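You operate a simulated robot arm through the tools that you are given. There is no shell and no other tool. Be economical: measure what you need, move in short steps, check, and stop when the job is done.

You are at the controls of a simulated two-armed robot. One attempt, no reset.

## Task
Put the washed plug from the parts washer in the orange tray and carry the tray to the green mat.
Fine: power off before the lid opens; shut the lid again; both plugs ride in the tray.

Only the result counts: the job must be done as asked and must still hold three seconds after the hand-in. Knocking over, shifting, dropping, spilling or breaking anything else fails it. Lids that push on must go on centred and level and be pressed home; caps that screw on are set level and turned clockwise until they are tight.

## Robot
Two 7-joint arms with fingered hands on one trunk, on a base that drives. Base frame: it is fixed to the floor where the robot stands at the start and does not move with it; the origin is under the middle of the robot, x ahead of it, y to its left, z up. Lengths are in mm, angles in degrees, forces in N, time in s.
The left shoulder is at the start at [69, 152, 1091], the right one opposite. With the tool pointing down near the work surface each hand reaches from about 440 to 820 mm from the robot's upright axis, wherever it stands, measured 20 degrees to its own side. Places, roughly: sliding washer lid [600, -300, 900]; top of the green work mat [500, 1700, 800]; tray [-500, -900, 900]; washer power switch [600, 0, 900]; washer start button [700, 0, 900]; yellow drain lever [500, -100, 400]. Payload 3.8 kg a hand.
The TCP of each hand is the grasp point between the finger pads, 30 mm short of the fingertips. In the tool frame z runs along the fingers and y along their closing line. The gripper opens to 104 mm. The gripper's body begins 35 mm behind the TCP. The gripper is a hand of 5 fingers: y runs from the thumb to the fingers, the wrist lies at [-15, -104, -178] in the tool frame.
Orientation is that of the tool frame in the base frame, as a unit quaternion [x, y, z, w]. With the fingers straight down and the wrist toward the robot, the tool's x, y and z point along [0, 1, 0], [1, 0, 0] and [0, 0, -1] of the base frame.

## Interface
- The arms move only by the tool nudge_tool. It takes "left_series", "right_series" or both (then of equal length, played together; a hand with none holds still); each is a list of rows, each a list of 2 entries, a list of its own where there are three numbers: the shift along the tool's x, y, z in units of 300 mm (1.0 is 300 mm), then the turn, a rotation vector about the tool's x, y, z in units of 120 degrees (1.0 is 120 degrees). In form: [[[tx, ty, tz], [ax, ay, az]], ...]. A call has 1 to 12 rows; each row is the pose to reach, as a shift and turn from the pose commanded when the call began, along the tool's axes at that moment. A call with a number of a shift or a turn outside -1 to 1 is refused whole. Each row takes 0.2 s and may step no farther than 50 mm and 8.6 degrees from the row before; otherwise, the whole call is refused. Where a pose cannot be reached the arm comes as near as it can. A force on the tool above 60 N (or 10 N above the force at the start of the call, whichever is more), or a blocked arm, ends the call early, and 0.2 s more pass. In this call time passes only in rows, and 0.2 s behind the last. It gives the time, the measured TCP pose, the force on the tool (base axes), the opening and the grip force at its end, in the units of the frame above (readings bear some noise), with the torque about the TCP (base axes, N m) and any sound that the robot's microphone picked up.
- Cameras (640 x 400 px; columns grow to the right, rows downward): "scene" is now at [154.2, -72.2, 1269.2]; the picture's right is [-0.78, -0.60, 0.16], its down [-0.30, 0.13, -0.94] and it looks along [0.55, -0.79, -0.29] (base axes); focal length 214 px, centre (320, 200). "left" rides on the left gripper at [-80, -78, -141] in its tool frame; the picture's right is [-0.78, -0.30, 0.56], its down [0.54, -0.78, 0.33] and it looks along [0.33, 0.56, 0.76] (tool axes); focal length 247 px, centre (320, 200). "right" rides on the right gripper at [80, -78, -141] in its tool frame; the picture's right is [-0.78, 0.30, -0.56], its down [-0.53, -0.78, 0.33] and it looks along [-0.33, 0.56, 0.76] (tool axes); focal length 247 px, centre (320, 200).
- camera(camera): a new picture of that camera. No time passes.
- slide_trunk(by): slides the trunk up (or, below 0, down) by that many mm; the arms and the scene camera ride with it, the base frame stays. It gives what a move gives, with no picture.
- drive_base(legs): drives the robot by 1 to 6 legs, each [ahead, left, turn to the left] in mm, mm and degrees, along the robot's own axes; the way and the turn of a leg run together, so that a leg with both is an arc; at most 1500 mm and 180 degrees a leg. The arms and the cameras ride along, it lands a little off, and it stops where it bumps. It gives what a move gives.
- set_fingers(index, middle, ring, little, thumb_bend, thumb_turn, hand): sets how far each is bent, from 0 (flat) to 100 (curled in); at 30 the hand is open as for a grip, at 70 the pads meet at the TCP. One left out holds its place. A second passes; each finger stops where it meets its share of the squeeze, and holds until it gets a number again. It is the only way to open and close the hand. It gives what a move gives, with no picture; readings hold the bend of each and the force on index, middle, ring, little, thumb and palm. thumb_turn goes from beside the hand (0) to across from the fingers (100), as for a grip.
- aim_head(pan, tilt): turns the head with the scene camera to pan (to the left, within 80 degrees either way) and tilt (down, from -29 to 69), counted from straight ahead of the robot. It gives what a move gives.
- locate(camera, pixels): there is no depth. For up to 12 entries [column, row, z] of the newest picture of that camera ("zoom" is the newest enlarged one), the place [x, y] in the base frame at which the ray of that pixel passes the height z, good to about 2 mm. No time passes.
- close_up(camera, box): a new picture of the part [left, top, right, bottom] of that camera's present view, enlarged. No time passes.
- close_job(): hands the job in; it is judged then, once.

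Go step by step. Measure first, check grasps and placings, and put right what went wrong. The budget is 80 turns and 78 pictures, counting those below and the enlarged ones. Unless the task says otherwise, let go and move clear before handing in.

The tools are called by a JSON object that holds its "method" and its "body". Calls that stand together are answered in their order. nudge_tool: Moves the arms, as the interface text tells. Its arguments: {"type":"object","properties":{"left_series":{"type":"array","items":{"type":"array"}},"right_series":{"type":"array","items":{"type":"array"}}},"required":[]} The other tools are called the same way: slide_trunk (by) slides the trunk up or down; set_fingers (index, middle, ring, little, thumb_bend, thumb_turn, hand) moves the fingers one by one; drive_base (legs) drives the base; aim_head (pan, tilt) turns the head that bears the scene camera; camera (camera) takes a picture; locate (camera, pixels) gives the place at which the rays of pixels pass given heights; close_up (camera, box) takes an enlarged picture of a part of a camera's view; close_job () hands the job in.

At the start:

```text
t: 0.0
left_tcp_pos: [425.9, -64.1, 1217.3]
left_tool_rot: [0.706, 0.708, -0.001, 0.0]
left_force: [0.3, 0.0, -0.5]
left_torque: [0.01, 0.01, 0.02]
left_grip_width: 103.6
left_grasp_force: 0.1
left_shape: jaw
left_bend: [30.0, 30.0, 30.0, 30.0, 30.0, 98.0]
left_finger forces: [0.0, 0.0, 0.1, 0.0, 0.0, 0.0]
right_tcp_pos: [380.4, -435.1, 1203.3]
right_tool_rot: [0.707, 0.707, 0.0, 0.0]
right_force: [-0.1, 0.6, 0.1]
right_torque: [0.0, -0.01, 0.02]
right_grip_width: 103.8
right_grasp_force: 0.1
right_shape: jaw
right_bend: [30.0, 30.0, 30.0, 30.0, 30.0, 98.0]
right_finger forces: [0.2, 0.0, 0.0, 0.1, 0.0, 0.1]
trunk travel left (down, up): [-175.0, 281.0]
robot x, y, heading: [-1.0, -1.9, 0.1]
head pan, tilt: [-52.9, 9.7]
```

scene: 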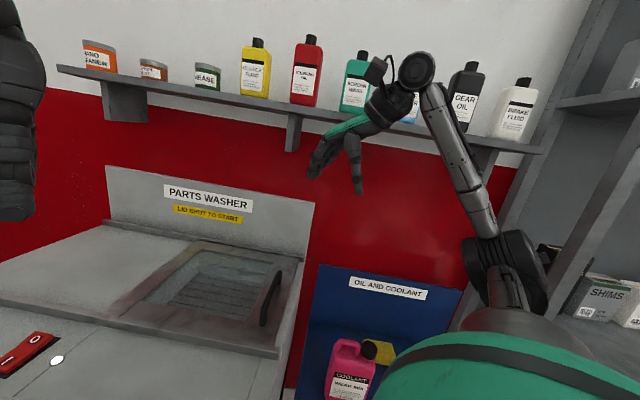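
right: 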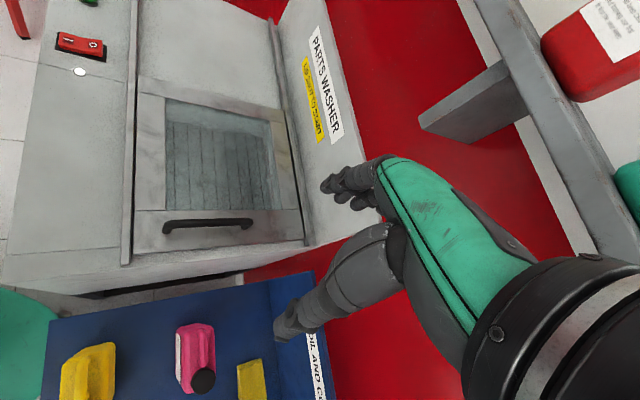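
left: 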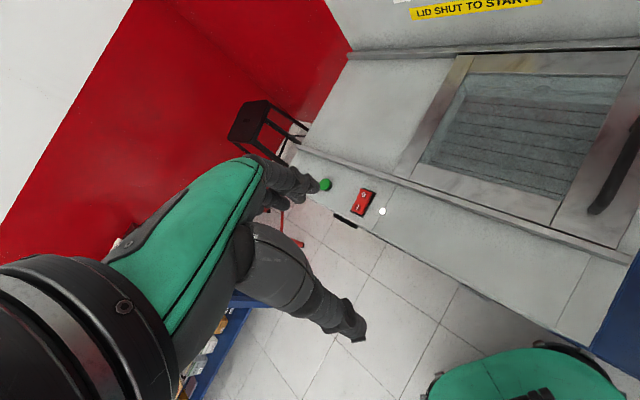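

The right camera shows the washer with a glass lid (handle at about 208,225) and a red rocker switch at (80,44). I'll look closer at the lid window and the switch.

{"method": "close_up", "body": {"camera": "right", "box": [120, 60, 320, 270]}}

{"method": "close_up", "body": {"camera": "left", "box": [290, 150, 430, 240]}}

{"method": "aim_head", "body": {"pan": -20, "tilt": 45}}

{"method": "camera", "body": {"camera": "scene"}}

```text
1.90 times, centred on (220, 165) of right
```

zoom: 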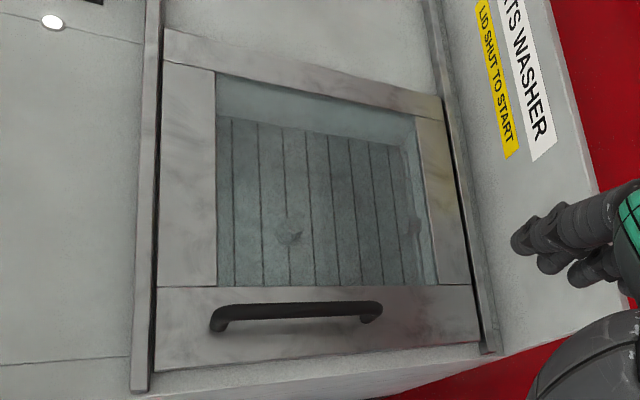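

```text
4.44 times, centred on (360, 195) of left
```

zoom: 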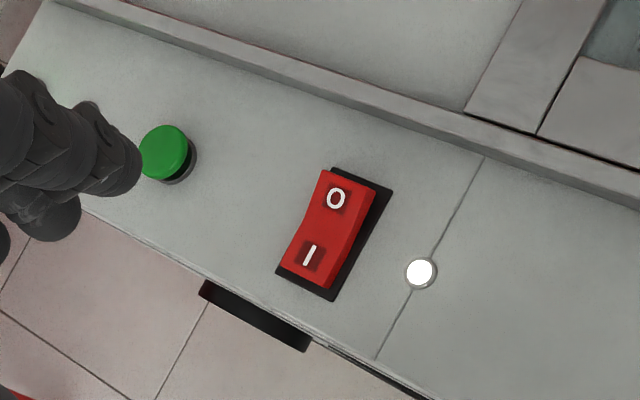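

```text
t: 1.0
left_tcp_pos: [427.1, -64.7, 1216.2]
left_tool_rot: [0.707, 0.707, 0.0, 0.0]
left_force: [0.1, 0.3, -0.2]
left_torque: [0.0, 0.0, 0.01]
left_grip_width: 103.9
left_grasp_force: 0.0
left_shape: jaw
left_bend: [30.0, 30.0, 30.0, 30.0, 30.0, 98.0]
left_finger forces: [0.1, 0.0, 0.0, 0.0, 0.0, 0.0]
right_tcp_pos: [380.6, -433.6, 1203.7]
right_tool_rot: [0.707, 0.707, 0.001, 0.0]
right_force: [0.3, 0.5, 0.4]
right_torque: [-0.01, -0.03, 0.04]
right_grip_width: 103.9
right_grasp_force: 0.1
right_shape: jaw
right_bend: [30.0, 30.0, 30.0, 30.0, 30.0, 98.0]
right_finger forces: [0.0, 0.1, 0.0, 0.0, 0.0, 0.1]
trunk travel left (down, up): [-175.0, 281.0]
robot x, y, heading: [-3.8, 0.3, -0.3]
head pan, tilt: [-20.0, 45.0]
```

```text
72 pictures are left
```

scene: 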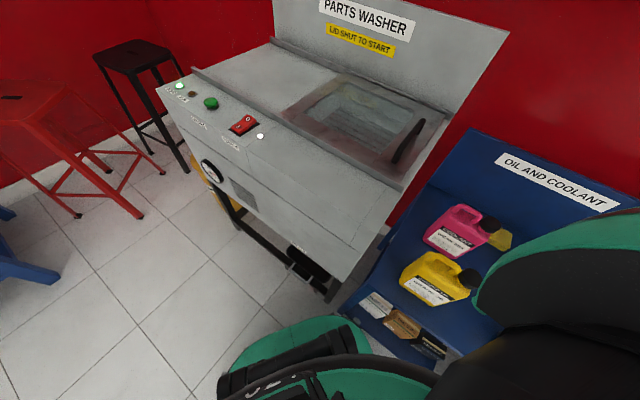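

The scene now shows the washer front: lamps at (179,87), button (210,103), switch (243,124), a gauge at (210,170), something yellow at (205,170). I'll enlarge these.

{"method": "close_up", "body": {"camera": "scene", "box": [160, 70, 290, 230]}}

{"method": "close_up", "body": {"camera": "scene", "box": [270, 60, 460, 290]}}

{"method": "locate", "body": {"camera": "scene", "pixels": [[179, 87, 900], [210, 103, 900], [243, 124, 900], [260, 136, 900], [405, 140, 920], [395, 160, 900], [422, 120, 900], [160, 88, 900], [365, 270, 900], [210, 170, 700], [205, 165, 400], [310, 265, 500]]}}

```text
2.50 times, centred on (225, 150) of scene
```

zoom: 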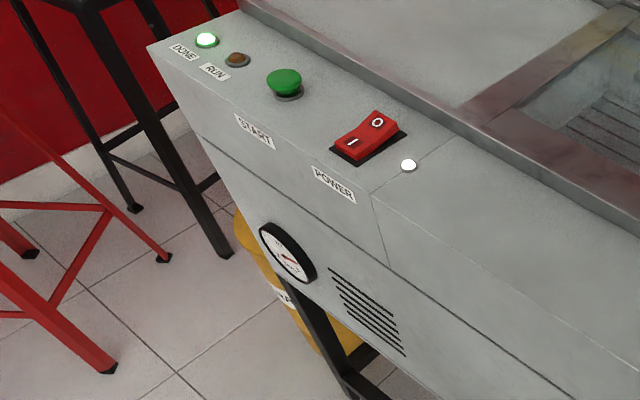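

```text
1.74 times, centred on (365, 175) of scene
```

zoom: 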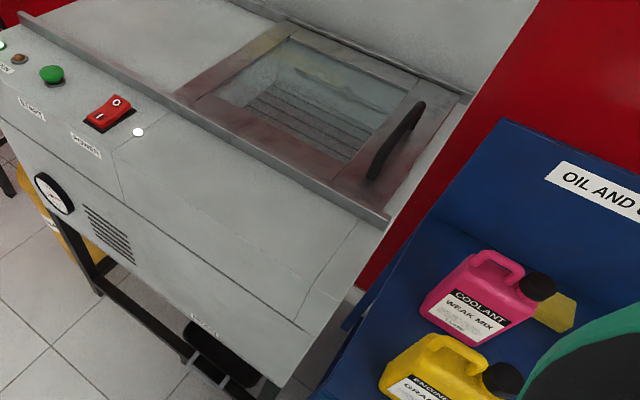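

```text
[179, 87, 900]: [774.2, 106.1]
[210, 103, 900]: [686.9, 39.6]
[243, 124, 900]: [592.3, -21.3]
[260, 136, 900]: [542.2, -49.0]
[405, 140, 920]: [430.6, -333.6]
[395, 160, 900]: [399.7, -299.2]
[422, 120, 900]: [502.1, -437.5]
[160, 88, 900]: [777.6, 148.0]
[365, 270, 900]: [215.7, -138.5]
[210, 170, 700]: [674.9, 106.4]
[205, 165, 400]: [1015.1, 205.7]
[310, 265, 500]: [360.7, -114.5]
```

{"method": "locate", "body": {"camera": "left", "pixels": [[326, 184, 900], [382, 211, 900], [365, 194, 900], [361, 208, 900], [326, 184, 950], [382, 211, 950], [382, 211, 1000]]}}

{"method": "locate", "body": {"camera": "right", "pixels": [[80, 71, 900], [91, 2, 900], [168, 226, 900], [247, 224, 900], [80, 71, 950], [80, 71, 1000], [168, 226, 950], [247, 224, 950], [304, 242, 900], [124, 263, 900]]}}

{"method": "locate", "body": {"camera": "scene", "pixels": [[210, 103, 900], [260, 136, 900], [210, 103, 950], [260, 136, 950], [260, 136, 1000], [396, 160, 900], [396, 160, 950], [422, 120, 950]]}}

{"method": "aim_head", "body": {"pan": -80, "tilt": 30}}

{"method": "camera", "body": {"camera": "scene"}}

```text
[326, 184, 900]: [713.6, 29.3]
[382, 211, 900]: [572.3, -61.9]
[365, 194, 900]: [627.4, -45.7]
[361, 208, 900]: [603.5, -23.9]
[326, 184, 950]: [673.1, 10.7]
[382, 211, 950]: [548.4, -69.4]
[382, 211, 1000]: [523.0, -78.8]
```

```text
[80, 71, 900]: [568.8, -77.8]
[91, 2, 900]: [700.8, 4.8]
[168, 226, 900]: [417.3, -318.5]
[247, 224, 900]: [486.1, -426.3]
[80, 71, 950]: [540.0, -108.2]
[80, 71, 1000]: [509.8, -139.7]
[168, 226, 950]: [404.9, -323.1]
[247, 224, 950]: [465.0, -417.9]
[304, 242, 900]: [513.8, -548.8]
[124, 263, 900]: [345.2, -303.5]
```

```text
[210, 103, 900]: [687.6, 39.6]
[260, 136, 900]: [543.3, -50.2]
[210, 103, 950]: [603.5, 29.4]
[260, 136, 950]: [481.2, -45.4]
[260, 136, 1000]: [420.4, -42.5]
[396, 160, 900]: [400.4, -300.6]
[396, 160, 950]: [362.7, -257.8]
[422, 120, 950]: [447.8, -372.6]
```

```text
t: 2.3
left_tcp_pos: [425.7, -64.6, 1217.9]
left_tool_rot: [0.707, 0.707, 0.0, 0.001]
left_force: [-0.2, 0.0, 0.0]
left_torque: [0.0, -0.03, 0.04]
left_grip_width: 103.5
left_grasp_force: 0.0
left_shape: jaw
left_bend: [30.0, 30.0, 30.0, 30.0, 30.0, 98.0]
left_finger forces: [0.0, 0.0, 0.0, 0.1, 0.1, 0.0]
right_tcp_pos: [382.3, -434.3, 1203.6]
right_tool_rot: [0.707, 0.707, 0.0, 0.0]
right_force: [1.4, -0.1, 0.2]
right_torque: [-0.03, -0.01, 0.02]
right_grip_width: 103.5
right_grasp_force: 0.1
right_shape: jaw
right_bend: [30.0, 30.0, 30.0, 30.0, 30.0, 98.0]
right_finger forces: [0.0, 0.0, 0.0, 0.0, 0.0, 0.0]
trunk travel left (down, up): [-175.0, 281.0]
robot x, y, heading: [-1.8, -1.9, -0.2]
head pan, tilt: [-80.0, 30.0]
```

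```text
69 pictures are left
```

scene: 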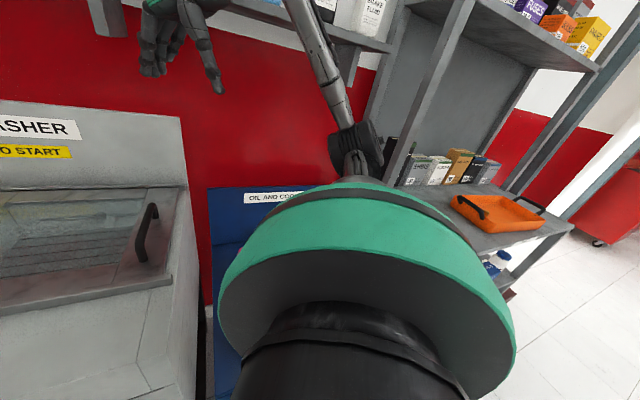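

{"method": "close_up", "body": {"camera": "scene", "box": [390, 130, 590, 280]}}

{"method": "close_up", "body": {"camera": "scene", "box": [0, 160, 200, 320]}}

{"method": "locate", "body": {"camera": "scene", "pixels": [[452, 197, 900], [490, 232, 900], [545, 222, 900], [505, 193, 900], [470, 207, 930], [525, 204, 930], [570, 228, 860], [490, 247, 860]]}}

{"method": "aim_head", "body": {"pan": 80, "tilt": 20}}

{"method": "camera", "body": {"camera": "scene"}}

```text
2.67 times, centred on (490, 205) of scene
```

zoom: 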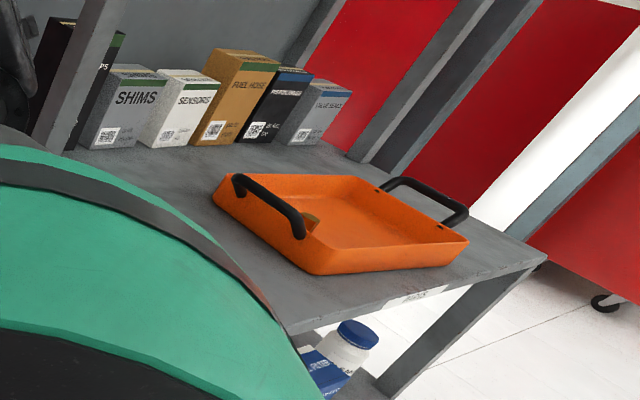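

```text
2.50 times, centred on (100, 240) of scene
```

zoom: 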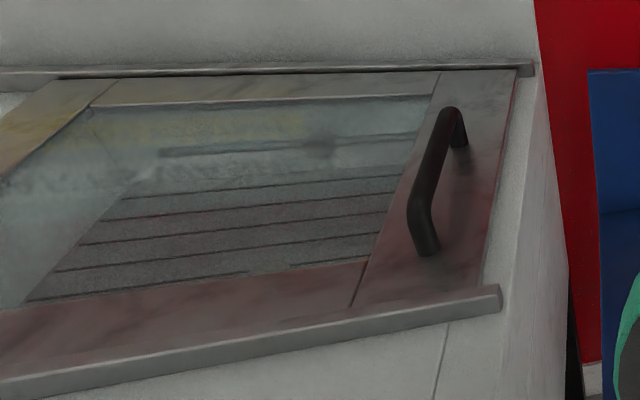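

```text
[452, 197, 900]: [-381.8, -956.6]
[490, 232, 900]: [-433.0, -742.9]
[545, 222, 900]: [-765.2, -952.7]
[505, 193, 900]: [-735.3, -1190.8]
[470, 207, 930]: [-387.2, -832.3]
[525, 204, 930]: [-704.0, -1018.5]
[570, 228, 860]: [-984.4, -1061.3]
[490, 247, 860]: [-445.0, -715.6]
```

```text
t: 4.8
left_tcp_pos: [426.7, -62.9, 1217.4]
left_tool_rot: [0.706, 0.708, 0.0, 0.0]
left_force: [0.5, 0.0, -0.4]
left_torque: [0.01, -0.02, 0.01]
left_grip_width: 103.7
left_grasp_force: 0.0
left_shape: jaw
left_bend: [30.0, 30.0, 30.0, 30.0, 30.0, 98.0]
left_finger forces: [0.0, 0.0, 0.0, 0.0, 0.0, 0.0]
right_tcp_pos: [381.4, -433.8, 1201.7]
right_tool_rot: [0.707, 0.707, 0.0, 0.001]
right_force: [-0.7, -0.6, 0.4]
right_torque: [0.0, -0.02, 0.02]
right_grip_width: 103.7
right_grasp_force: 0.0
right_shape: jaw
right_bend: [30.0, 30.0, 30.0, 30.0, 30.0, 98.0]
right_finger forces: [0.0, 0.1, 0.0, 0.0, 0.0, 0.0]
trunk travel left (down, up): [-175.0, 281.0]
robot x, y, heading: [0.6, 1.9, -0.1]
head pan, tilt: [80.0, 20.0]
```

```text
66 pictures are left
```

scene: 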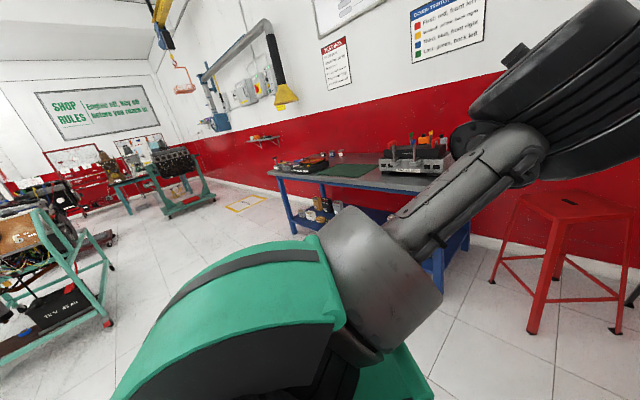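

Tray has two end handles and something small already in it (olive blob in the first zoom at (308,220)); the DONE lamp is lit, white power lamp is lit. I'll shape the left hand for pressing the "0" end of the rocker.

{"method": "set_fingers", "body": {"hand": "left", "index": 65, "middle": 100, "ring": 100, "little": 100, "thumb_bend": 100}}

{"method": "camera", "body": {"camera": "left"}}

{"method": "close_up", "body": {"camera": "scene", "box": [260, 110, 460, 240]}}

{"method": "locate", "body": {"camera": "scene", "pixels": [[322, 178, 800], [368, 163, 800], [378, 177, 800], [345, 165, 800]]}}

```text
t: 5.8
left_tcp_pos: [425.1, -63.8, 1218.2]
left_tool_rot: [0.706, 0.708, 0.0, 0.0]
left_force: [0.1, 0.5, 0.6]
left_torque: [-0.01, 0.03, 0.01]
left_grip_width: 8.2
left_grasp_force: 0.1
left_shape: fingers
left_bend: [54.0, 100.0, 100.0, 100.0, 88.0, 97.0]
left_finger forces: [0.0, 0.0, 0.0, 0.1, 0.0, 0.1]
right_tcp_pos: [381.0, -434.1, 1202.7]
right_tool_rot: [0.707, 0.707, 0.0, 0.0]
right_force: [0.0, -0.7, 0.4]
right_torque: [-0.01, -0.01, 0.02]
right_grip_width: 103.5
right_grasp_force: 0.0
right_shape: jaw
right_bend: [30.0, 30.0, 30.0, 30.0, 30.0, 98.0]
right_finger forces: [0.1, 0.0, 0.0, 0.0, 0.0, 0.1]
trunk travel left (down, up): [-175.0, 281.0]
robot x, y, heading: [-2.9, -1.1, -0.1]
head pan, tilt: [80.0, 20.0]
```

```text
65 pictures are left
```

left: 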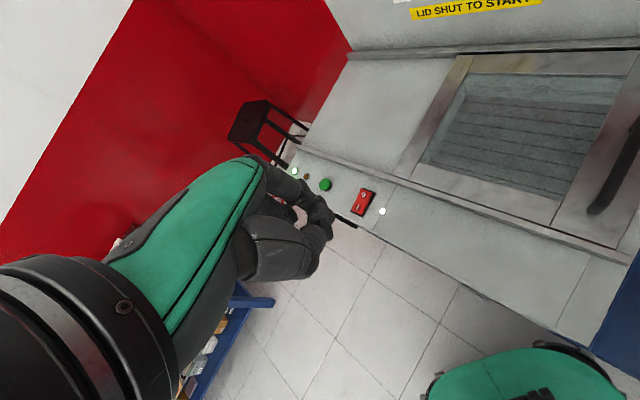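

```text
3.08 times, centred on (360, 175) of scene
```

zoom: 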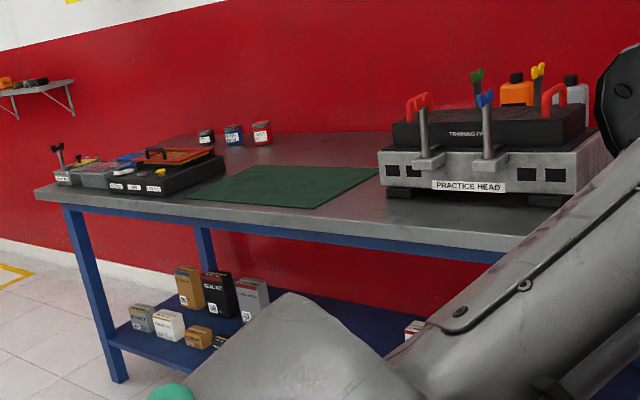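

```text
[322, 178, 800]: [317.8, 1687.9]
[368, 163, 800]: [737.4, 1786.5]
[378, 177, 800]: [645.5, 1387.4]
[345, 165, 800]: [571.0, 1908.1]
```

{"method": "set_fingers", "body": {"hand": "left", "index": 60, "thumb_bend": 30, "thumb_turn": 0}}

{"method": "close_up", "body": {"camera": "left", "box": [230, 150, 430, 290]}}

```text
t: 6.8
left_tcp_pos: [425.3, -63.3, 1218.3]
left_tool_rot: [0.706, 0.708, 0.0, 0.0]
left_force: [-0.2, 0.6, 0.5]
left_torque: [-0.01, 0.02, 0.01]
left_grip_width: 127.0
left_grasp_force: 0.1
left_shape: fingers
left_bend: [60.0, 100.0, 100.0, 100.0, 30.0, 0.0]
left_finger forces: [0.0, 0.0, 0.0, 0.1, 0.0, 0.0]
right_tcp_pos: [380.2, -434.0, 1203.3]
right_tool_rot: [0.707, 0.707, 0.0, -0.001]
right_force: [-0.2, 0.2, 0.5]
right_torque: [0.01, -0.02, 0.01]
right_grip_width: 103.7
right_grasp_force: 0.1
right_shape: jaw
right_bend: [30.0, 30.0, 30.0, 30.0, 30.0, 98.0]
right_finger forces: [0.0, 0.0, 0.1, 0.0, 0.1, 0.1]
trunk travel left (down, up): [-175.0, 281.0]
robot x, y, heading: [-2.1, -1.8, -0.0]
head pan, tilt: [80.0, 20.0]
```

```text
2.86 times, centred on (330, 220) of left
```

zoom: 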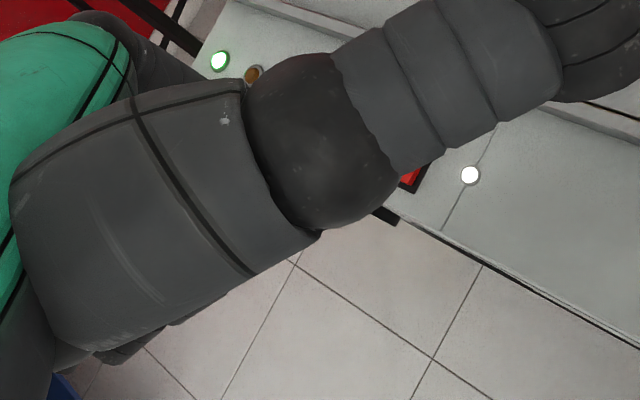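

Thumb turned sideways blocks the view; I'll fold the thumb in and leave the index open at 30 as a pointer.

{"method": "set_fingers", "body": {"hand": "left", "index": 30, "thumb_bend": 100, "thumb_turn": 100}}

{"method": "close_up", "body": {"camera": "left", "box": [230, 130, 430, 270]}}

```text
t: 7.8
left_tcp_pos: [426.1, -62.7, 1217.5]
left_tool_rot: [0.707, 0.707, -0.001, 0.0]
left_force: [0.0, 0.6, -0.6]
left_torque: [0.0, -0.01, -0.03]
left_grip_width: 28.5
left_grasp_force: 0.1
left_shape: fingers
left_bend: [29.0, 100.0, 100.0, 100.0, 99.0, 100.0]
left_finger forces: [0.1, 0.1, 0.0, 0.0, 0.1, 0.1]
right_tcp_pos: [380.9, -434.3, 1203.1]
right_tool_rot: [0.707, 0.707, 0.0, -0.001]
right_force: [-0.6, -0.5, 0.8]
right_torque: [0.04, -0.01, 0.0]
right_grip_width: 103.5
right_grasp_force: 0.1
right_shape: jaw
right_bend: [30.0, 30.0, 30.0, 30.0, 30.0, 98.0]
right_finger forces: [0.1, 0.0, 0.1, 0.1, 0.1, 0.0]
trunk travel left (down, up): [-175.0, 281.0]
robot x, y, heading: [0.1, -3.7, -0.1]
head pan, tilt: [80.0, 20.0]
```

```text
2.86 times, centred on (330, 200) of left
```

zoom: 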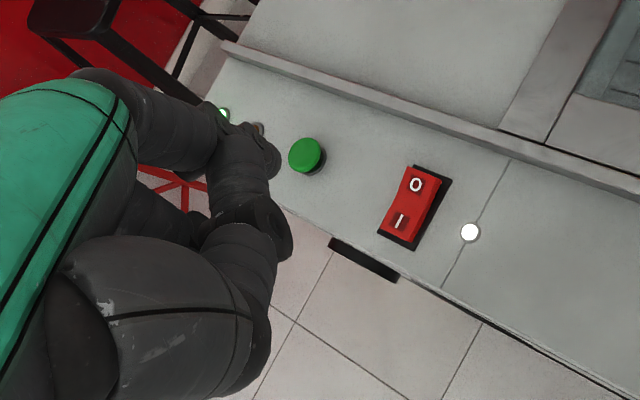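

{"method": "aim_head", "body": {"pan": -5, "tilt": 30}}

{"method": "camera", "body": {"camera": "scene"}}

```text
t: 9.4
left_tcp_pos: [426.0, -62.8, 1216.5]
left_tool_rot: [0.706, 0.708, 0.0, 0.0]
left_force: [-0.2, 0.0, 0.1]
left_torque: [0.02, 0.03, -0.03]
left_grip_width: 28.6
left_grasp_force: 0.0
left_shape: fingers
left_bend: [29.0, 100.0, 100.0, 100.0, 99.0, 100.0]
left_finger forces: [0.0, 0.0, 0.1, 0.0, 0.0, 0.0]
right_tcp_pos: [379.8, -433.5, 1203.3]
right_tool_rot: [0.707, 0.707, -0.001, -0.001]
right_force: [-0.4, 0.4, 1.1]
right_torque: [-0.01, -0.01, -0.02]
right_grip_width: 103.7
right_grasp_force: 0.1
right_shape: jaw
right_bend: [30.0, 30.0, 30.0, 30.0, 30.0, 98.0]
right_finger forces: [0.0, 0.1, 0.0, 0.1, 0.0, 0.0]
trunk travel left (down, up): [-175.0, 281.0]
robot x, y, heading: [-1.7, -1.4, -0.2]
head pan, tilt: [-5.0, 30.0]
```

```text
61 pictures are left
```

scene: 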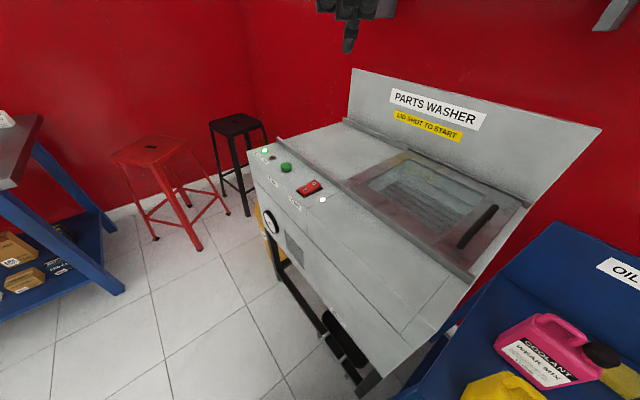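

{"method": "locate", "body": {"camera": "scene", "pixels": [[349, 53, 1187], [349, 53, 1175], [349, 53, 1165], [310, 187, 870], [303, 190, 880], [317, 184, 880], [323, 199, 870], [287, 167, 880], [460, 248, 880], [497, 208, 880]]}}

{"method": "close_up", "body": {"camera": "scene", "box": [240, 130, 350, 220]}}

{"method": "close_up", "body": {"camera": "scene", "box": [360, 140, 530, 280]}}

```text
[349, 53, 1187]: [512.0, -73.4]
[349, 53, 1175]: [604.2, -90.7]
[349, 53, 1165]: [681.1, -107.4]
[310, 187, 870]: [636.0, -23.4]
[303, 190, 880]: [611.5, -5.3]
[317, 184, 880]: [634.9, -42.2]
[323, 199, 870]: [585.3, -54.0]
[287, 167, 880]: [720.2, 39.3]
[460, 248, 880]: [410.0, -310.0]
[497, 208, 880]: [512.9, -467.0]
```

```text
4.44 times, centred on (295, 175) of scene
```

zoom: 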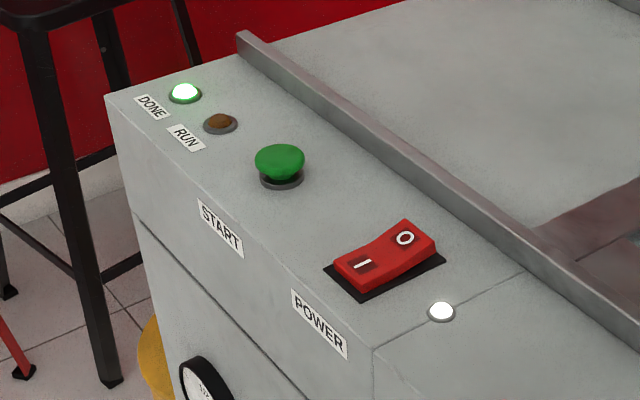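

```text
2.86 times, centred on (445, 210) of scene
```

zoom: 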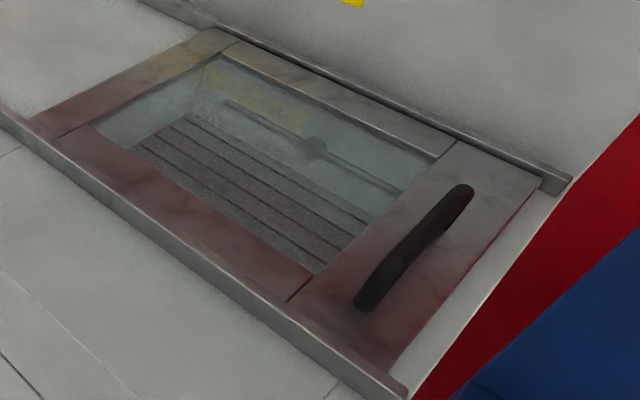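

The rocker's O end is raised (zoom (404,238)) so power is on; O is near (632,-41,~885). The index tip is about (+54,-6,-26) from the left TCP, so I'll bring it above the O end.

{"method": "nudge_tool", "body": {"left_series": [[[0.012, 0.063, 0.115], [0, 0, 0]], [[0.023, 0.127, 0.23], [0, 0, 0]], [[0.035, 0.19, 0.345], [0, 0, 0]], [[0.046, 0.253, 0.46], [0, 0, 0]], [[0.058, 0.317, 0.575], [0, 0, 0]], [[0.07, 0.38, 0.69], [0, 0, 0]], [[0.081, 0.444, 0.805], [0, 0, 0]], [[0.093, 0.507, 0.92], [0, 0, 0]]]}}

{"method": "close_up", "body": {"camera": "scene", "box": [240, 110, 400, 230]}}

{"method": "close_up", "body": {"camera": "left", "box": [200, 100, 440, 280]}}

```text
t: 11.2
left_tcp_pos: [578.6, -35.2, 942.1]
left_tool_rot: [0.707, 0.707, 0.0, 0.0]
left_force: [0.1, 0.0, 0.4]
left_torque: [-0.01, 0.03, 0.04]
left_grip_width: 28.5
left_grasp_force: 0.2
left_shape: fingers
left_bend: [29.0, 100.0, 100.0, 100.0, 99.0, 100.0]
left_finger forces: [0.1, 0.1, 0.0, 0.0, 0.0, 0.0]
right_tcp_pos: [382.2, -435.0, 1202.7]
right_tool_rot: [0.707, 0.708, 0.0, -0.001]
right_force: [0.9, 0.2, 0.1]
right_torque: [0.0, -0.02, 0.04]
right_grip_width: 103.6
right_grasp_force: 0.1
right_shape: jaw
right_bend: [30.0, 30.0, 30.0, 30.0, 30.0, 98.0]
right_finger forces: [0.1, 0.0, 0.1, 0.0, 0.0, 0.0]
trunk travel left (down, up): [-175.0, 281.0]
robot x, y, heading: [-2.2, -1.0, -0.1]
head pan, tilt: [-5.0, 30.0]
```

```text
3.33 times, centred on (320, 170) of scene
```

zoom: 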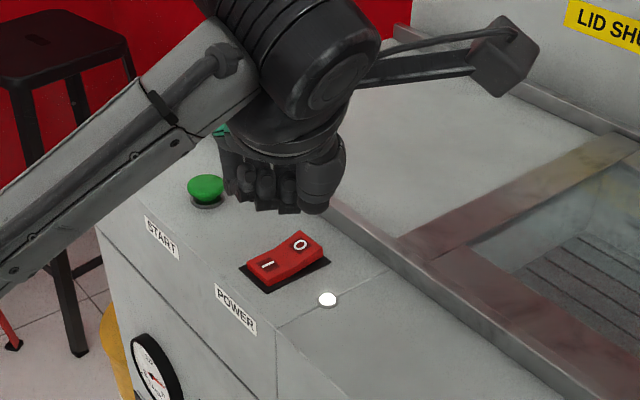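

```text
2.22 times, centred on (320, 190) of left
```

zoom: 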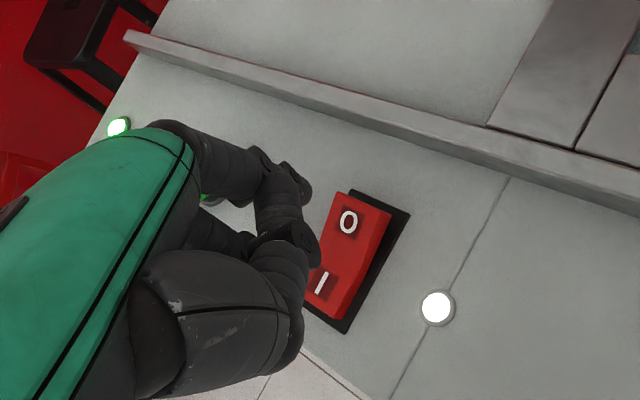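

{"method": "locate", "body": {"camera": "left", "pixels": [[312, 190, 916], [333, 204, 885], [320, 232, 880], [333, 204, 880], [300, 235, 900]]}}

```text
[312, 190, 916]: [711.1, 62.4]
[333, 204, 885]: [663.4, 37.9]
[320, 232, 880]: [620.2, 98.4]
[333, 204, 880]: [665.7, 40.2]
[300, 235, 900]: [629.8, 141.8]
```

{"method": "locate", "body": {"camera": "zoom", "pixels": [[305, 190, 916], [348, 222, 888], [320, 282, 880], [348, 222, 880], [438, 308, 870], [270, 345, 915]]}}

```text
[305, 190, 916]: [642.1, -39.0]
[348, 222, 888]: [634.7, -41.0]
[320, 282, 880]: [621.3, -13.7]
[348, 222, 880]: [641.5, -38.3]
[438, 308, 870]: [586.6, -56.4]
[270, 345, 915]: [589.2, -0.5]
```

Index tip is over the O end (642,-39 vs 636,-41). Press down slowly.

{"method": "nudge_tool", "body": {"left_series": [[[-0.003, -0.015, 0.04], [0, 0, 0]], [[-0.003, -0.015, 0.067], [0, 0, 0]], [[-0.003, -0.015, 0.087], [0, 0, 0]], [[-0.003, -0.015, 0.107], [0, 0, 0]], [[-0.003, -0.015, 0.127], [0, 0, 0]], [[-0.003, -0.015, 0.147], [0, 0, 0]]]}}

{"method": "close_up", "body": {"camera": "left", "box": [200, 100, 440, 280]}}

```text
t: 12.6
left_tcp_pos: [572.6, -35.3, 898.8]
left_tool_rot: [0.707, 0.708, 0.0, 0.0]
left_force: [-0.3, -0.1, 1.7]
left_torque: [-0.04, -0.07, -0.01]
left_grip_width: 28.8
left_grasp_force: 0.1
left_shape: fingers
left_bend: [29.0, 100.0, 100.0, 100.0, 99.0, 100.0]
left_finger forces: [1.1, 0.1, 0.0, 0.0, 0.1, 0.0]
right_tcp_pos: [379.8, -433.5, 1202.8]
right_tool_rot: [0.707, 0.707, 0.0, 0.001]
right_force: [0.1, -0.7, 0.2]
right_torque: [0.0, -0.01, 0.01]
right_grip_width: 103.9
right_grasp_force: 0.1
right_shape: jaw
right_bend: [30.0, 30.0, 30.0, 30.0, 30.0, 98.0]
right_finger forces: [0.1, 0.0, 0.0, 0.1, 0.0, 0.1]
trunk travel left (down, up): [-175.0, 281.0]
robot x, y, heading: [1.7, 2.7, 0.6]
head pan, tilt: [-5.0, 30.0]
```

```text
2.22 times, centred on (320, 190) of left
```

zoom: 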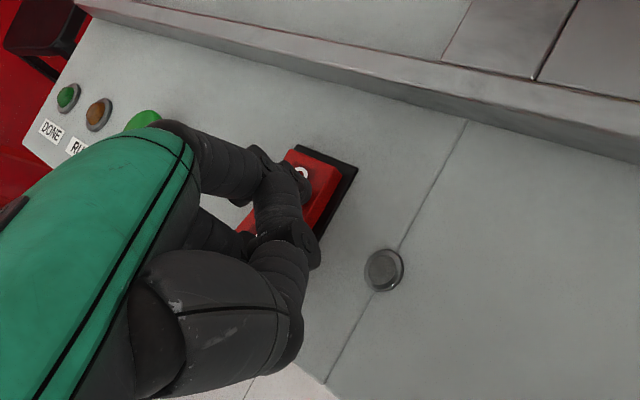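

White lamp and DONE lamp went dark: power is off. I'll lift the left hand clear and measure the handle.

{"method": "nudge_tool", "body": {"left_series": [[[0, 0, -0.15], [0, 0, 0]], [[0.02, -0.1, -0.27], [0, 0, 0]], [[0.1, -0.2, -0.38], [0, 0, 0]], [[0.2, -0.3, -0.47], [0, 0, 0]], [[0.3, -0.38, -0.56], [0, 0, 0]], [[0.42, -0.45, -0.63], [0, 0, 0]], [[0.54, -0.52, -0.7], [0, 0, 0]], [[0.66, -0.57, -0.75], [0, 0, 0]]]}}

{"method": "aim_head", "body": {"pan": -48, "tilt": 45}}

{"method": "close_up", "body": {"camera": "scene", "box": [200, 80, 440, 260]}}

{"method": "close_up", "body": {"camera": "right", "box": [130, 180, 310, 280]}}

```text
refused: row 3 steps farther than a row can; nothing moved
```

```text
t: 13.7
left_tcp_pos: [573.0, -36.4, 898.1]
left_tool_rot: [0.707, 0.707, 0.0, 0.0]
left_force: [0.9, -0.1, 0.8]
left_torque: [-0.02, -0.05, -0.01]
left_grip_width: 28.6
left_grasp_force: 0.7
left_shape: fingers
left_bend: [29.0, 100.0, 100.0, 100.0, 99.0, 100.0]
left_finger forces: [1.5, 0.0, 0.1, 0.1, 0.0, 0.0]
right_tcp_pos: [380.1, -433.7, 1204.0]
right_tool_rot: [0.707, 0.707, -0.001, 0.0]
right_force: [0.3, -0.1, -0.9]
right_torque: [0.02, -0.01, -0.01]
right_grip_width: 103.6
right_grasp_force: 0.0
right_shape: jaw
right_bend: [30.0, 30.0, 30.0, 30.0, 30.0, 98.0]
right_finger forces: [0.0, 0.1, 0.0, 0.0, 0.1, 0.0]
trunk travel left (down, up): [-175.0, 281.0]
robot x, y, heading: [-2.3, 1.7, 0.3]
head pan, tilt: [-48.0, 45.0]
```

```text
2.22 times, centred on (320, 170) of scene
```

zoom: 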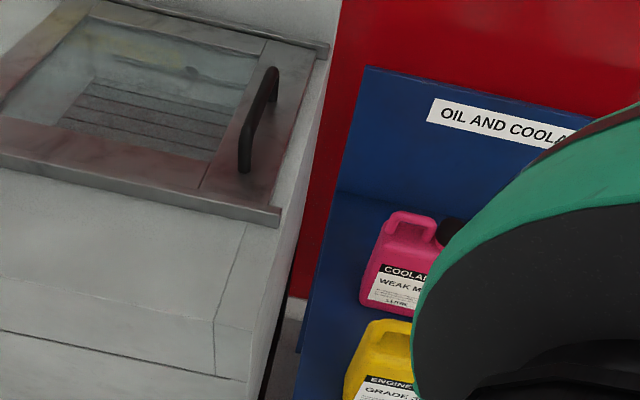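

```text
3.56 times, centred on (220, 230) of right
```

zoom: 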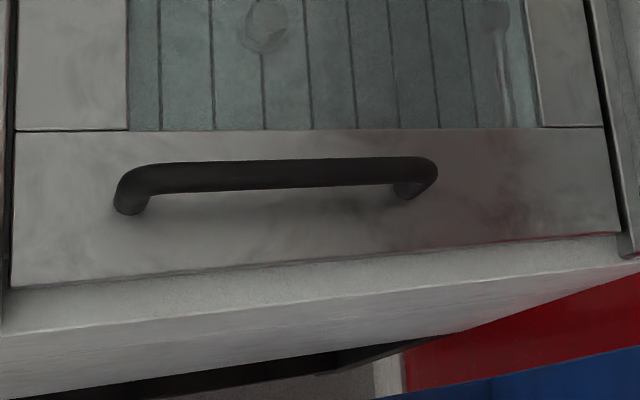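

{"method": "locate", "body": {"camera": "zoom", "pixels": [[130, 208, 872], [405, 195, 872], [130, 185, 900], [130, 185, 920], [430, 168, 900], [430, 168, 920], [285, 174, 900], [285, 174, 920], [285, 174, 910], [12, 285, 872], [620, 235, 872]]}}

{"method": "close_up", "body": {"camera": "scene", "box": [260, 90, 340, 190]}}

{"method": "nudge_tool", "body": {"left_series": [[[0, 0, -0.15], [0, 0, 0]], [[0.02, -0.08, -0.27], [0, 0, 0]], [[0.08, -0.15, -0.36], [0, 0, 0]], [[0.16, -0.22, -0.45], [0, 0, 0]], [[0.25, -0.28, -0.54], [0, 0, 0]], [[0.36, -0.33, -0.61], [0, 0, 0]], [[0.47, -0.38, -0.68], [0, 0, 0]], [[0.58, -0.43, -0.73], [0, 0, 0]]]}}

```text
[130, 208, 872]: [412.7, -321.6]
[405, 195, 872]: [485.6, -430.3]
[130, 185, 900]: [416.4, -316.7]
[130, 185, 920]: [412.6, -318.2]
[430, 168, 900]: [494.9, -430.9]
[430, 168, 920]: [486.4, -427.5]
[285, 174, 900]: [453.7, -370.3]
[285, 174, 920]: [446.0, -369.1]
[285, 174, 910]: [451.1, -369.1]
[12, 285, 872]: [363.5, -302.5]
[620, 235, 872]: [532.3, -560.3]
```

```text
4.00 times, centred on (300, 140) of scene
```

zoom: 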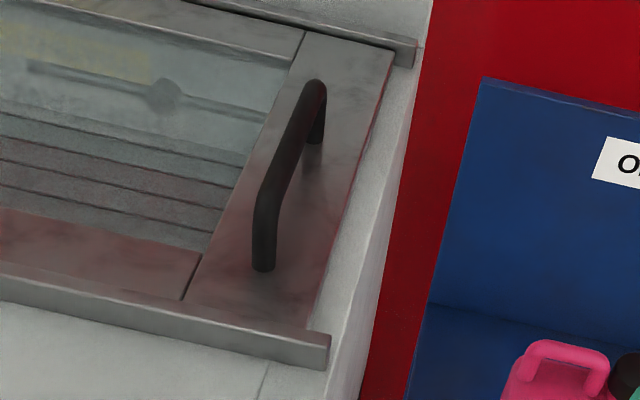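

```text
t: 15.5
left_tcp_pos: [441.7, 141.8, 1116.3]
left_tool_rot: [0.707, 0.708, 0.0, 0.0]
left_force: [-0.4, -0.6, 0.0]
left_torque: [0.0, -0.01, 0.04]
left_grip_width: 28.6
left_grasp_force: 0.2
left_shape: fingers
left_bend: [29.0, 100.0, 100.0, 100.0, 99.0, 100.0]
left_finger forces: [0.0, 0.1, 0.1, 0.0, 0.1, 0.1]
right_tcp_pos: [379.9, -432.5, 1203.7]
right_tool_rot: [0.707, 0.707, -0.001, 0.0]
right_force: [-0.5, -0.1, -0.2]
right_torque: [0.0, 0.01, 0.03]
right_grip_width: 103.9
right_grasp_force: 0.1
right_shape: jaw
right_bend: [30.0, 30.0, 30.0, 30.0, 30.0, 98.0]
right_finger forces: [0.0, 0.0, 0.0, 0.1, 0.1, 0.0]
trunk travel left (down, up): [-175.0, 281.0]
robot x, y, heading: [-2.3, 0.7, 0.1]
head pan, tilt: [-48.0, 45.0]
```

{"method": "locate", "body": {"camera": "zoom", "pixels": [[264, 262, 872], [315, 138, 872], [266, 205, 900], [266, 205, 910], [266, 205, 920], [316, 90, 900], [316, 90, 910], [316, 90, 920], [290, 148, 910], [290, 148, 920]]}}

```text
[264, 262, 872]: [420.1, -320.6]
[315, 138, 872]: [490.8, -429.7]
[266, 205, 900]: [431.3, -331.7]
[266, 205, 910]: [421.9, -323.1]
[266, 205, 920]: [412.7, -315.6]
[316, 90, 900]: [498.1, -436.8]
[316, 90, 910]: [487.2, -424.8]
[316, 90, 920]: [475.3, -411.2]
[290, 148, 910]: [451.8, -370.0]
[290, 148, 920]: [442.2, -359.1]
```

Handle: feet (416,-321) and (488,-430), bar centre (452,-375) at z≈910, lid surface ≈872, slide direction u≈(0.834,0.551). I'll bring the right hand above it, yawed +33.4°.

{"method": "nudge_tool", "body": {"right_series": [[[0.032, 0.04, 0.05], [0, 0, -0.046]], [[0.064, 0.08, 0.15], [0, 0, -0.093]], [[0.097, 0.12, 0.27], [0, 0, -0.139]], [[0.129, 0.16, 0.39], [0, 0, -0.185]], [[0.161, 0.2, 0.52], [0, 0, -0.232]], [[0.193, 0.24, 0.643], [0, 0, -0.278]]]}}

{"method": "camera", "body": {"camera": "right"}}

{"method": "close_up", "body": {"camera": "scene", "box": [180, 60, 420, 220]}}

```text
t: 16.9
left_tcp_pos: [442.6, 140.9, 1114.8]
left_tool_rot: [0.707, 0.708, -0.001, 0.0]
left_force: [0.0, 0.1, 0.2]
left_torque: [-0.01, -0.02, 0.04]
left_grip_width: 28.4
left_grasp_force: 0.0
left_shape: fingers
left_bend: [29.0, 100.0, 100.0, 100.0, 99.0, 100.0]
left_finger forces: [0.1, 0.0, 0.0, 0.0, 0.0, 0.0]
right_tcp_pos: [452.8, -374.9, 1011.9]
right_tool_rot: [0.474, 0.88, 0.0, 0.0]
right_force: [0.0, -0.5, -0.5]
right_torque: [-0.02, 0.04, 0.01]
right_grip_width: 103.8
right_grasp_force: 0.2
right_shape: jaw
right_bend: [30.0, 30.0, 30.0, 30.0, 30.0, 98.0]
right_finger forces: [0.0, 0.1, 0.1, 0.0, 0.0, 0.1]
trunk travel left (down, up): [-175.0, 281.0]
robot x, y, heading: [4.5, -0.3, 0.0]
head pan, tilt: [-48.0, 45.0]
```

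```text
52 pictures are left
```

right: 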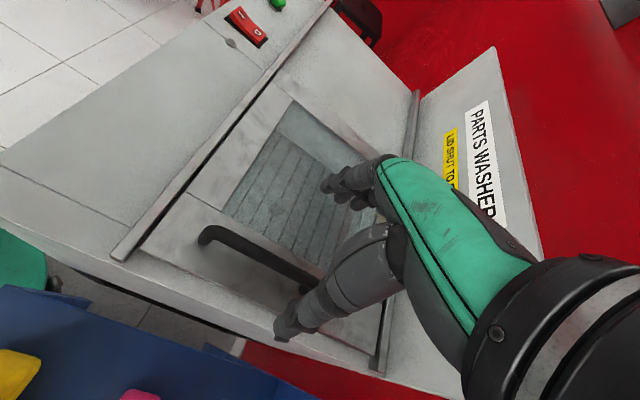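

```text
2.50 times, centred on (300, 140) of scene
```

zoom: 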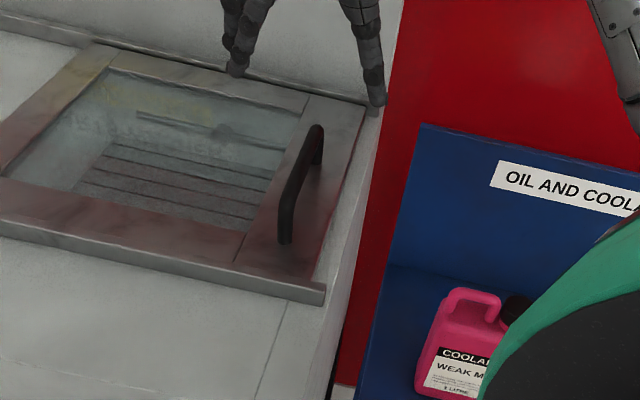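

{"method": "nudge_tool", "body": {"right_series": [[[0, 0, 0.1], [0, 0, 0]], [[0, 0, 0.2], [0, 0, 0]], [[0, 0, 0.27], [0, 0, 0]], [[0, 0, 0.32], [0, 0, 0]]]}}

{"method": "close_up", "body": {"camera": "scene", "box": [180, 60, 420, 220]}}

```text
t: 17.9
left_tcp_pos: [442.6, 141.1, 1116.9]
left_tool_rot: [0.707, 0.707, 0.0, 0.0]
left_force: [-0.2, 1.4, 0.0]
left_torque: [0.01, 0.04, 0.04]
left_grip_width: 28.4
left_grasp_force: 0.1
left_shape: fingers
left_bend: [29.0, 100.0, 100.0, 100.0, 99.0, 100.0]
left_finger forces: [0.0, 0.0, 0.0, 0.1, 0.0, 0.0]
right_tcp_pos: [451.7, -375.5, 914.7]
right_tool_rot: [0.475, 0.88, 0.0, 0.0]
right_force: [0.3, -0.5, -0.5]
right_torque: [-0.03, 0.0, 0.0]
right_grip_width: 103.9
right_grasp_force: 0.0
right_shape: jaw
right_bend: [30.0, 30.0, 30.0, 30.0, 30.0, 98.0]
right_finger forces: [0.1, 0.0, 0.0, 0.0, 0.0, 0.0]
trunk travel left (down, up): [-175.0, 281.0]
robot x, y, heading: [2.7, -4.2, -0.2]
head pan, tilt: [-48.0, 45.0]
```

```text
2.50 times, centred on (300, 140) of scene
```

zoom: 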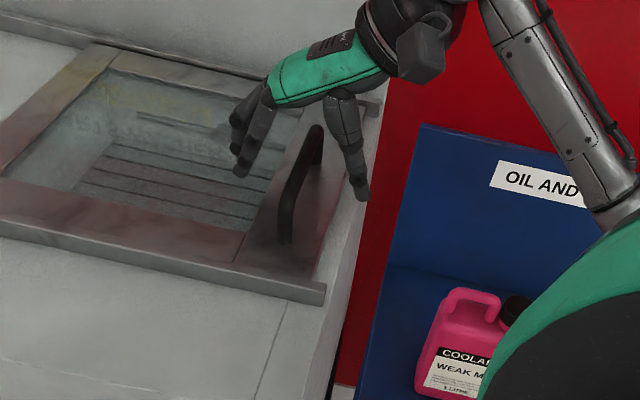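

Thumb and fingers straddle the bar. Close the right hand.

{"method": "set_fingers", "body": {"hand": "right", "index": 68, "middle": 68, "ring": 68, "little": 68, "thumb_bend": 68}}

```text
t: 18.9
left_tcp_pos: [442.2, 139.4, 1116.8]
left_tool_rot: [0.706, 0.708, 0.0, 0.0]
left_force: [-0.3, 0.4, 0.0]
left_torque: [-0.01, 0.0, -0.03]
left_grip_width: 28.4
left_grasp_force: 0.1
left_shape: fingers
left_bend: [29.0, 100.0, 100.0, 100.0, 99.0, 100.0]
left_finger forces: [0.0, 0.0, 0.0, 0.0, 0.0, 0.0]
right_tcp_pos: [452.2, -374.7, 915.6]
right_tool_rot: [0.474, 0.881, 0.0, 0.0]
right_force: [0.3, -0.4, -0.6]
right_torque: [-0.02, 0.01, 0.01]
right_grip_width: 6.0
right_grasp_force: 0.5
right_shape: fingers
right_bend: [68.0, 68.0, 68.0, 68.0, 68.0, 98.0]
right_finger forces: [0.0, 0.0, 0.0, 0.1, 0.0, 0.0]
trunk travel left (down, up): [-175.0, 281.0]
robot x, y, heading: [-0.5, -2.5, 0.2]
head pan, tilt: [-48.0, 45.0]
```

The hand closed on nothing (width 6). Look.

{"method": "close_up", "body": {"camera": "scene", "box": [240, 80, 360, 180]}}

{"method": "camera", "body": {"camera": "right"}}

```text
4.00 times, centred on (300, 130) of scene
```

zoom: 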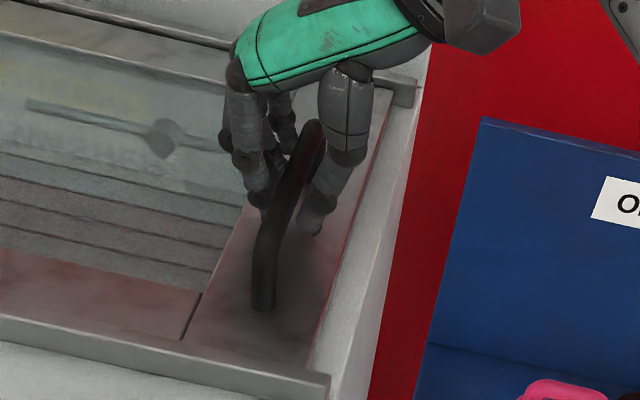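

```text
48 pictures are left
```

right: 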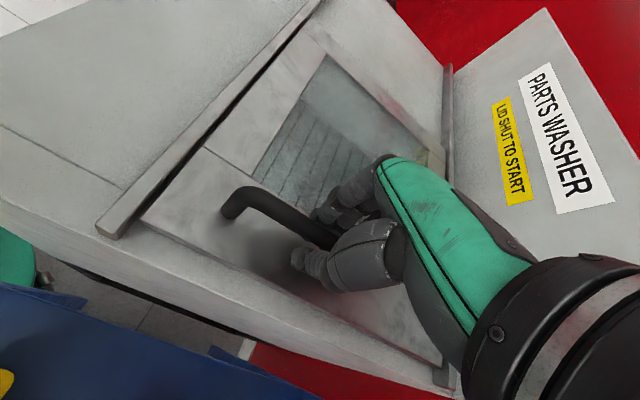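

{"method": "set_fingers", "body": {"hand": "right", "index": 85, "middle": 85, "ring": 85, "little": 85, "thumb_bend": 85}}

{"method": "close_up", "body": {"camera": "scene", "box": [240, 80, 360, 180]}}

```text
t: 19.9
left_tcp_pos: [448.3, 140.0, 1112.6]
left_tool_rot: [0.706, 0.708, -0.003, -0.003]
left_force: [0.4, 0.1, 0.3]
left_torque: [-0.01, 0.0, -0.01]
left_grip_width: 28.5
left_grasp_force: 0.0
left_shape: fingers
left_bend: [29.0, 100.0, 100.0, 100.0, 99.0, 100.0]
left_finger forces: [0.0, 0.0, 0.0, 0.0, 0.0, 0.0]
right_tcp_pos: [456.6, -374.7, 910.1]
right_tool_rot: [0.472, 0.882, -0.001, -0.006]
right_force: [11.3, 13.4, -39.8]
right_torque: [0.79, 0.37, 0.83]
right_grip_width: 0.1
right_grasp_force: 27.6
right_shape: fingers
right_bend: [76.0, 78.0, 77.0, 74.0, 74.0, 96.0]
right_finger forces: [0.1, 15.9, 16.4, 16.7, 5.5, 0.0]
trunk travel left (down, up): [-175.0, 281.0]
robot x, y, heading: [-0.7, -0.5, -0.0]
head pan, tilt: [-48.0, 45.0]
```

```text
4.00 times, centred on (300, 130) of scene
```

zoom: 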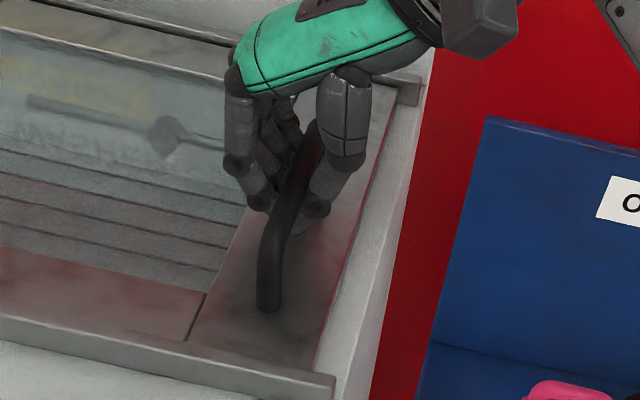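

The fingers are hooked around and under the bar (forces 16 N on three fingers). I'll ease the squeeze to a cage and slide the lid along u.

{"method": "set_fingers", "body": {"hand": "right", "index": 72, "middle": 72, "ring": 72, "little": 72, "thumb_bend": 72}}

{"method": "nudge_tool", "body": {"right_series": [[[0, 0.05, 0], [0, 0, 0]], [[0, 0.1, 0], [0, 0, 0]], [[0, 0.16, 0], [0, 0, 0]], [[0, 0.22, 0], [0, 0, 0]]]}}

{"method": "camera", "body": {"camera": "scene"}}

```text
t: 20.9
left_tcp_pos: [443.1, 141.2, 1116.5]
left_tool_rot: [0.707, 0.707, -0.001, 0.0]
left_force: [-0.6, -0.1, 1.2]
left_torque: [0.01, 0.0, 0.01]
left_grip_width: 28.3
left_grasp_force: 0.1
left_shape: fingers
left_bend: [29.0, 100.0, 100.0, 100.0, 99.0, 100.0]
left_finger forces: [0.0, 0.0, 0.0, 0.0, 0.0, 0.0]
right_tcp_pos: [452.6, -375.0, 917.2]
right_tool_rot: [0.474, 0.881, -0.001, 0.001]
right_force: [5.7, 1.5, 1.6]
right_torque: [-0.06, -0.06, 0.26]
right_grip_width: 0.0
right_grasp_force: 2.2
right_shape: fingers
right_bend: [72.0, 72.0, 72.0, 71.0, 71.0, 97.0]
right_finger forces: [0.0, 0.1, 0.3, 4.9, 0.0, 0.1]
trunk travel left (down, up): [-175.0, 281.0]
robot x, y, heading: [1.7, 0.8, -0.1]
head pan, tilt: [-48.0, 45.0]
```

```text
t: 21.9
left_tcp_pos: [441.9, 141.0, 1116.5]
left_tool_rot: [0.707, 0.708, 0.0, 0.0]
left_force: [-0.4, 0.9, 0.0]
left_torque: [0.0, 0.0, 0.01]
left_grip_width: 28.8
left_grasp_force: 0.3
left_shape: fingers
left_bend: [29.0, 100.0, 100.0, 100.0, 99.0, 100.0]
left_finger forces: [0.1, 0.0, 0.0, 0.0, 0.0, 0.0]
right_tcp_pos: [509.0, -338.6, 914.7]
right_tool_rot: [0.474, 0.88, -0.001, 0.0]
right_force: [-1.2, 1.0, 2.4]
right_torque: [-0.07, 0.01, 0.06]
right_grip_width: 0.0
right_grasp_force: 2.3
right_shape: fingers
right_bend: [72.0, 72.0, 72.0, 72.0, 71.0, 97.0]
right_finger forces: [0.1, 0.1, 0.0, 2.0, 3.0, 0.0]
trunk travel left (down, up): [-175.0, 281.0]
robot x, y, heading: [2.6, -2.3, -0.1]
head pan, tilt: [-48.0, 45.0]
```

```text
46 pictures are left
```

scene: 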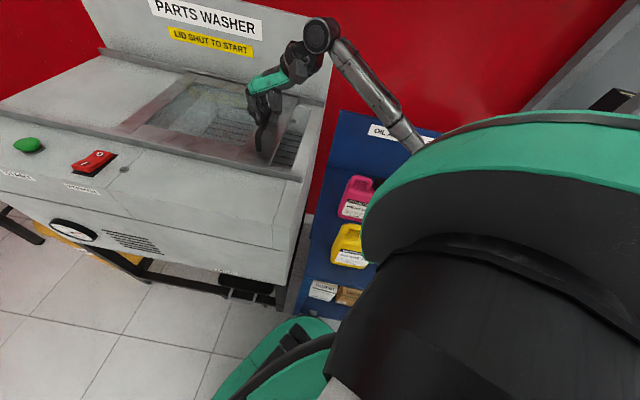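

The lid moves freely. Continue to open it.

{"method": "nudge_tool", "body": {"right_series": [[[0, 0.09, 0], [0, 0, 0]], [[0, 0.19, 0], [0, 0, 0]], [[0, 0.29, 0], [0, 0, 0]], [[0, 0.39, 0], [0, 0, 0]], [[0, 0.49, 0], [0, 0, 0]], [[0, 0.59, 0], [0, 0, 0]]]}}

{"method": "camera", "body": {"camera": "scene"}}

```text
t: 23.3
left_tcp_pos: [443.0, 142.1, 1114.5]
left_tool_rot: [0.707, 0.708, -0.001, 0.0]
left_force: [0.1, -1.3, -0.8]
left_torque: [0.01, -0.01, 0.0]
left_grip_width: 28.3
left_grasp_force: 0.1
left_shape: fingers
left_bend: [29.0, 100.0, 100.0, 100.0, 99.0, 100.0]
left_finger forces: [0.1, 0.0, 0.0, 0.0, 0.1, 0.0]
right_tcp_pos: [656.0, -239.3, 914.0]
right_tool_rot: [0.474, 0.88, -0.001, 0.0]
right_force: [-0.4, -1.3, -0.4]
right_torque: [-0.04, 0.03, 0.15]
right_grip_width: 0.0
right_grasp_force: 2.8
right_shape: fingers
right_bend: [72.0, 72.0, 72.0, 72.0, 71.0, 97.0]
right_finger forces: [0.0, 0.0, 0.0, 2.0, 2.8, 0.0]
trunk travel left (down, up): [-175.0, 281.0]
robot x, y, heading: [1.6, -1.4, 0.1]
head pan, tilt: [-48.0, 45.0]
```

```text
45 pictures are left
```

scene: 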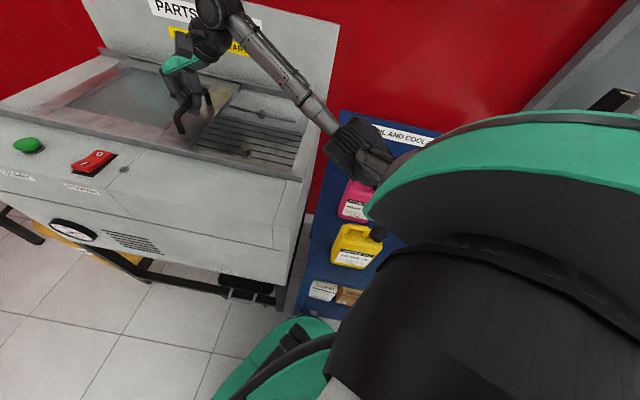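

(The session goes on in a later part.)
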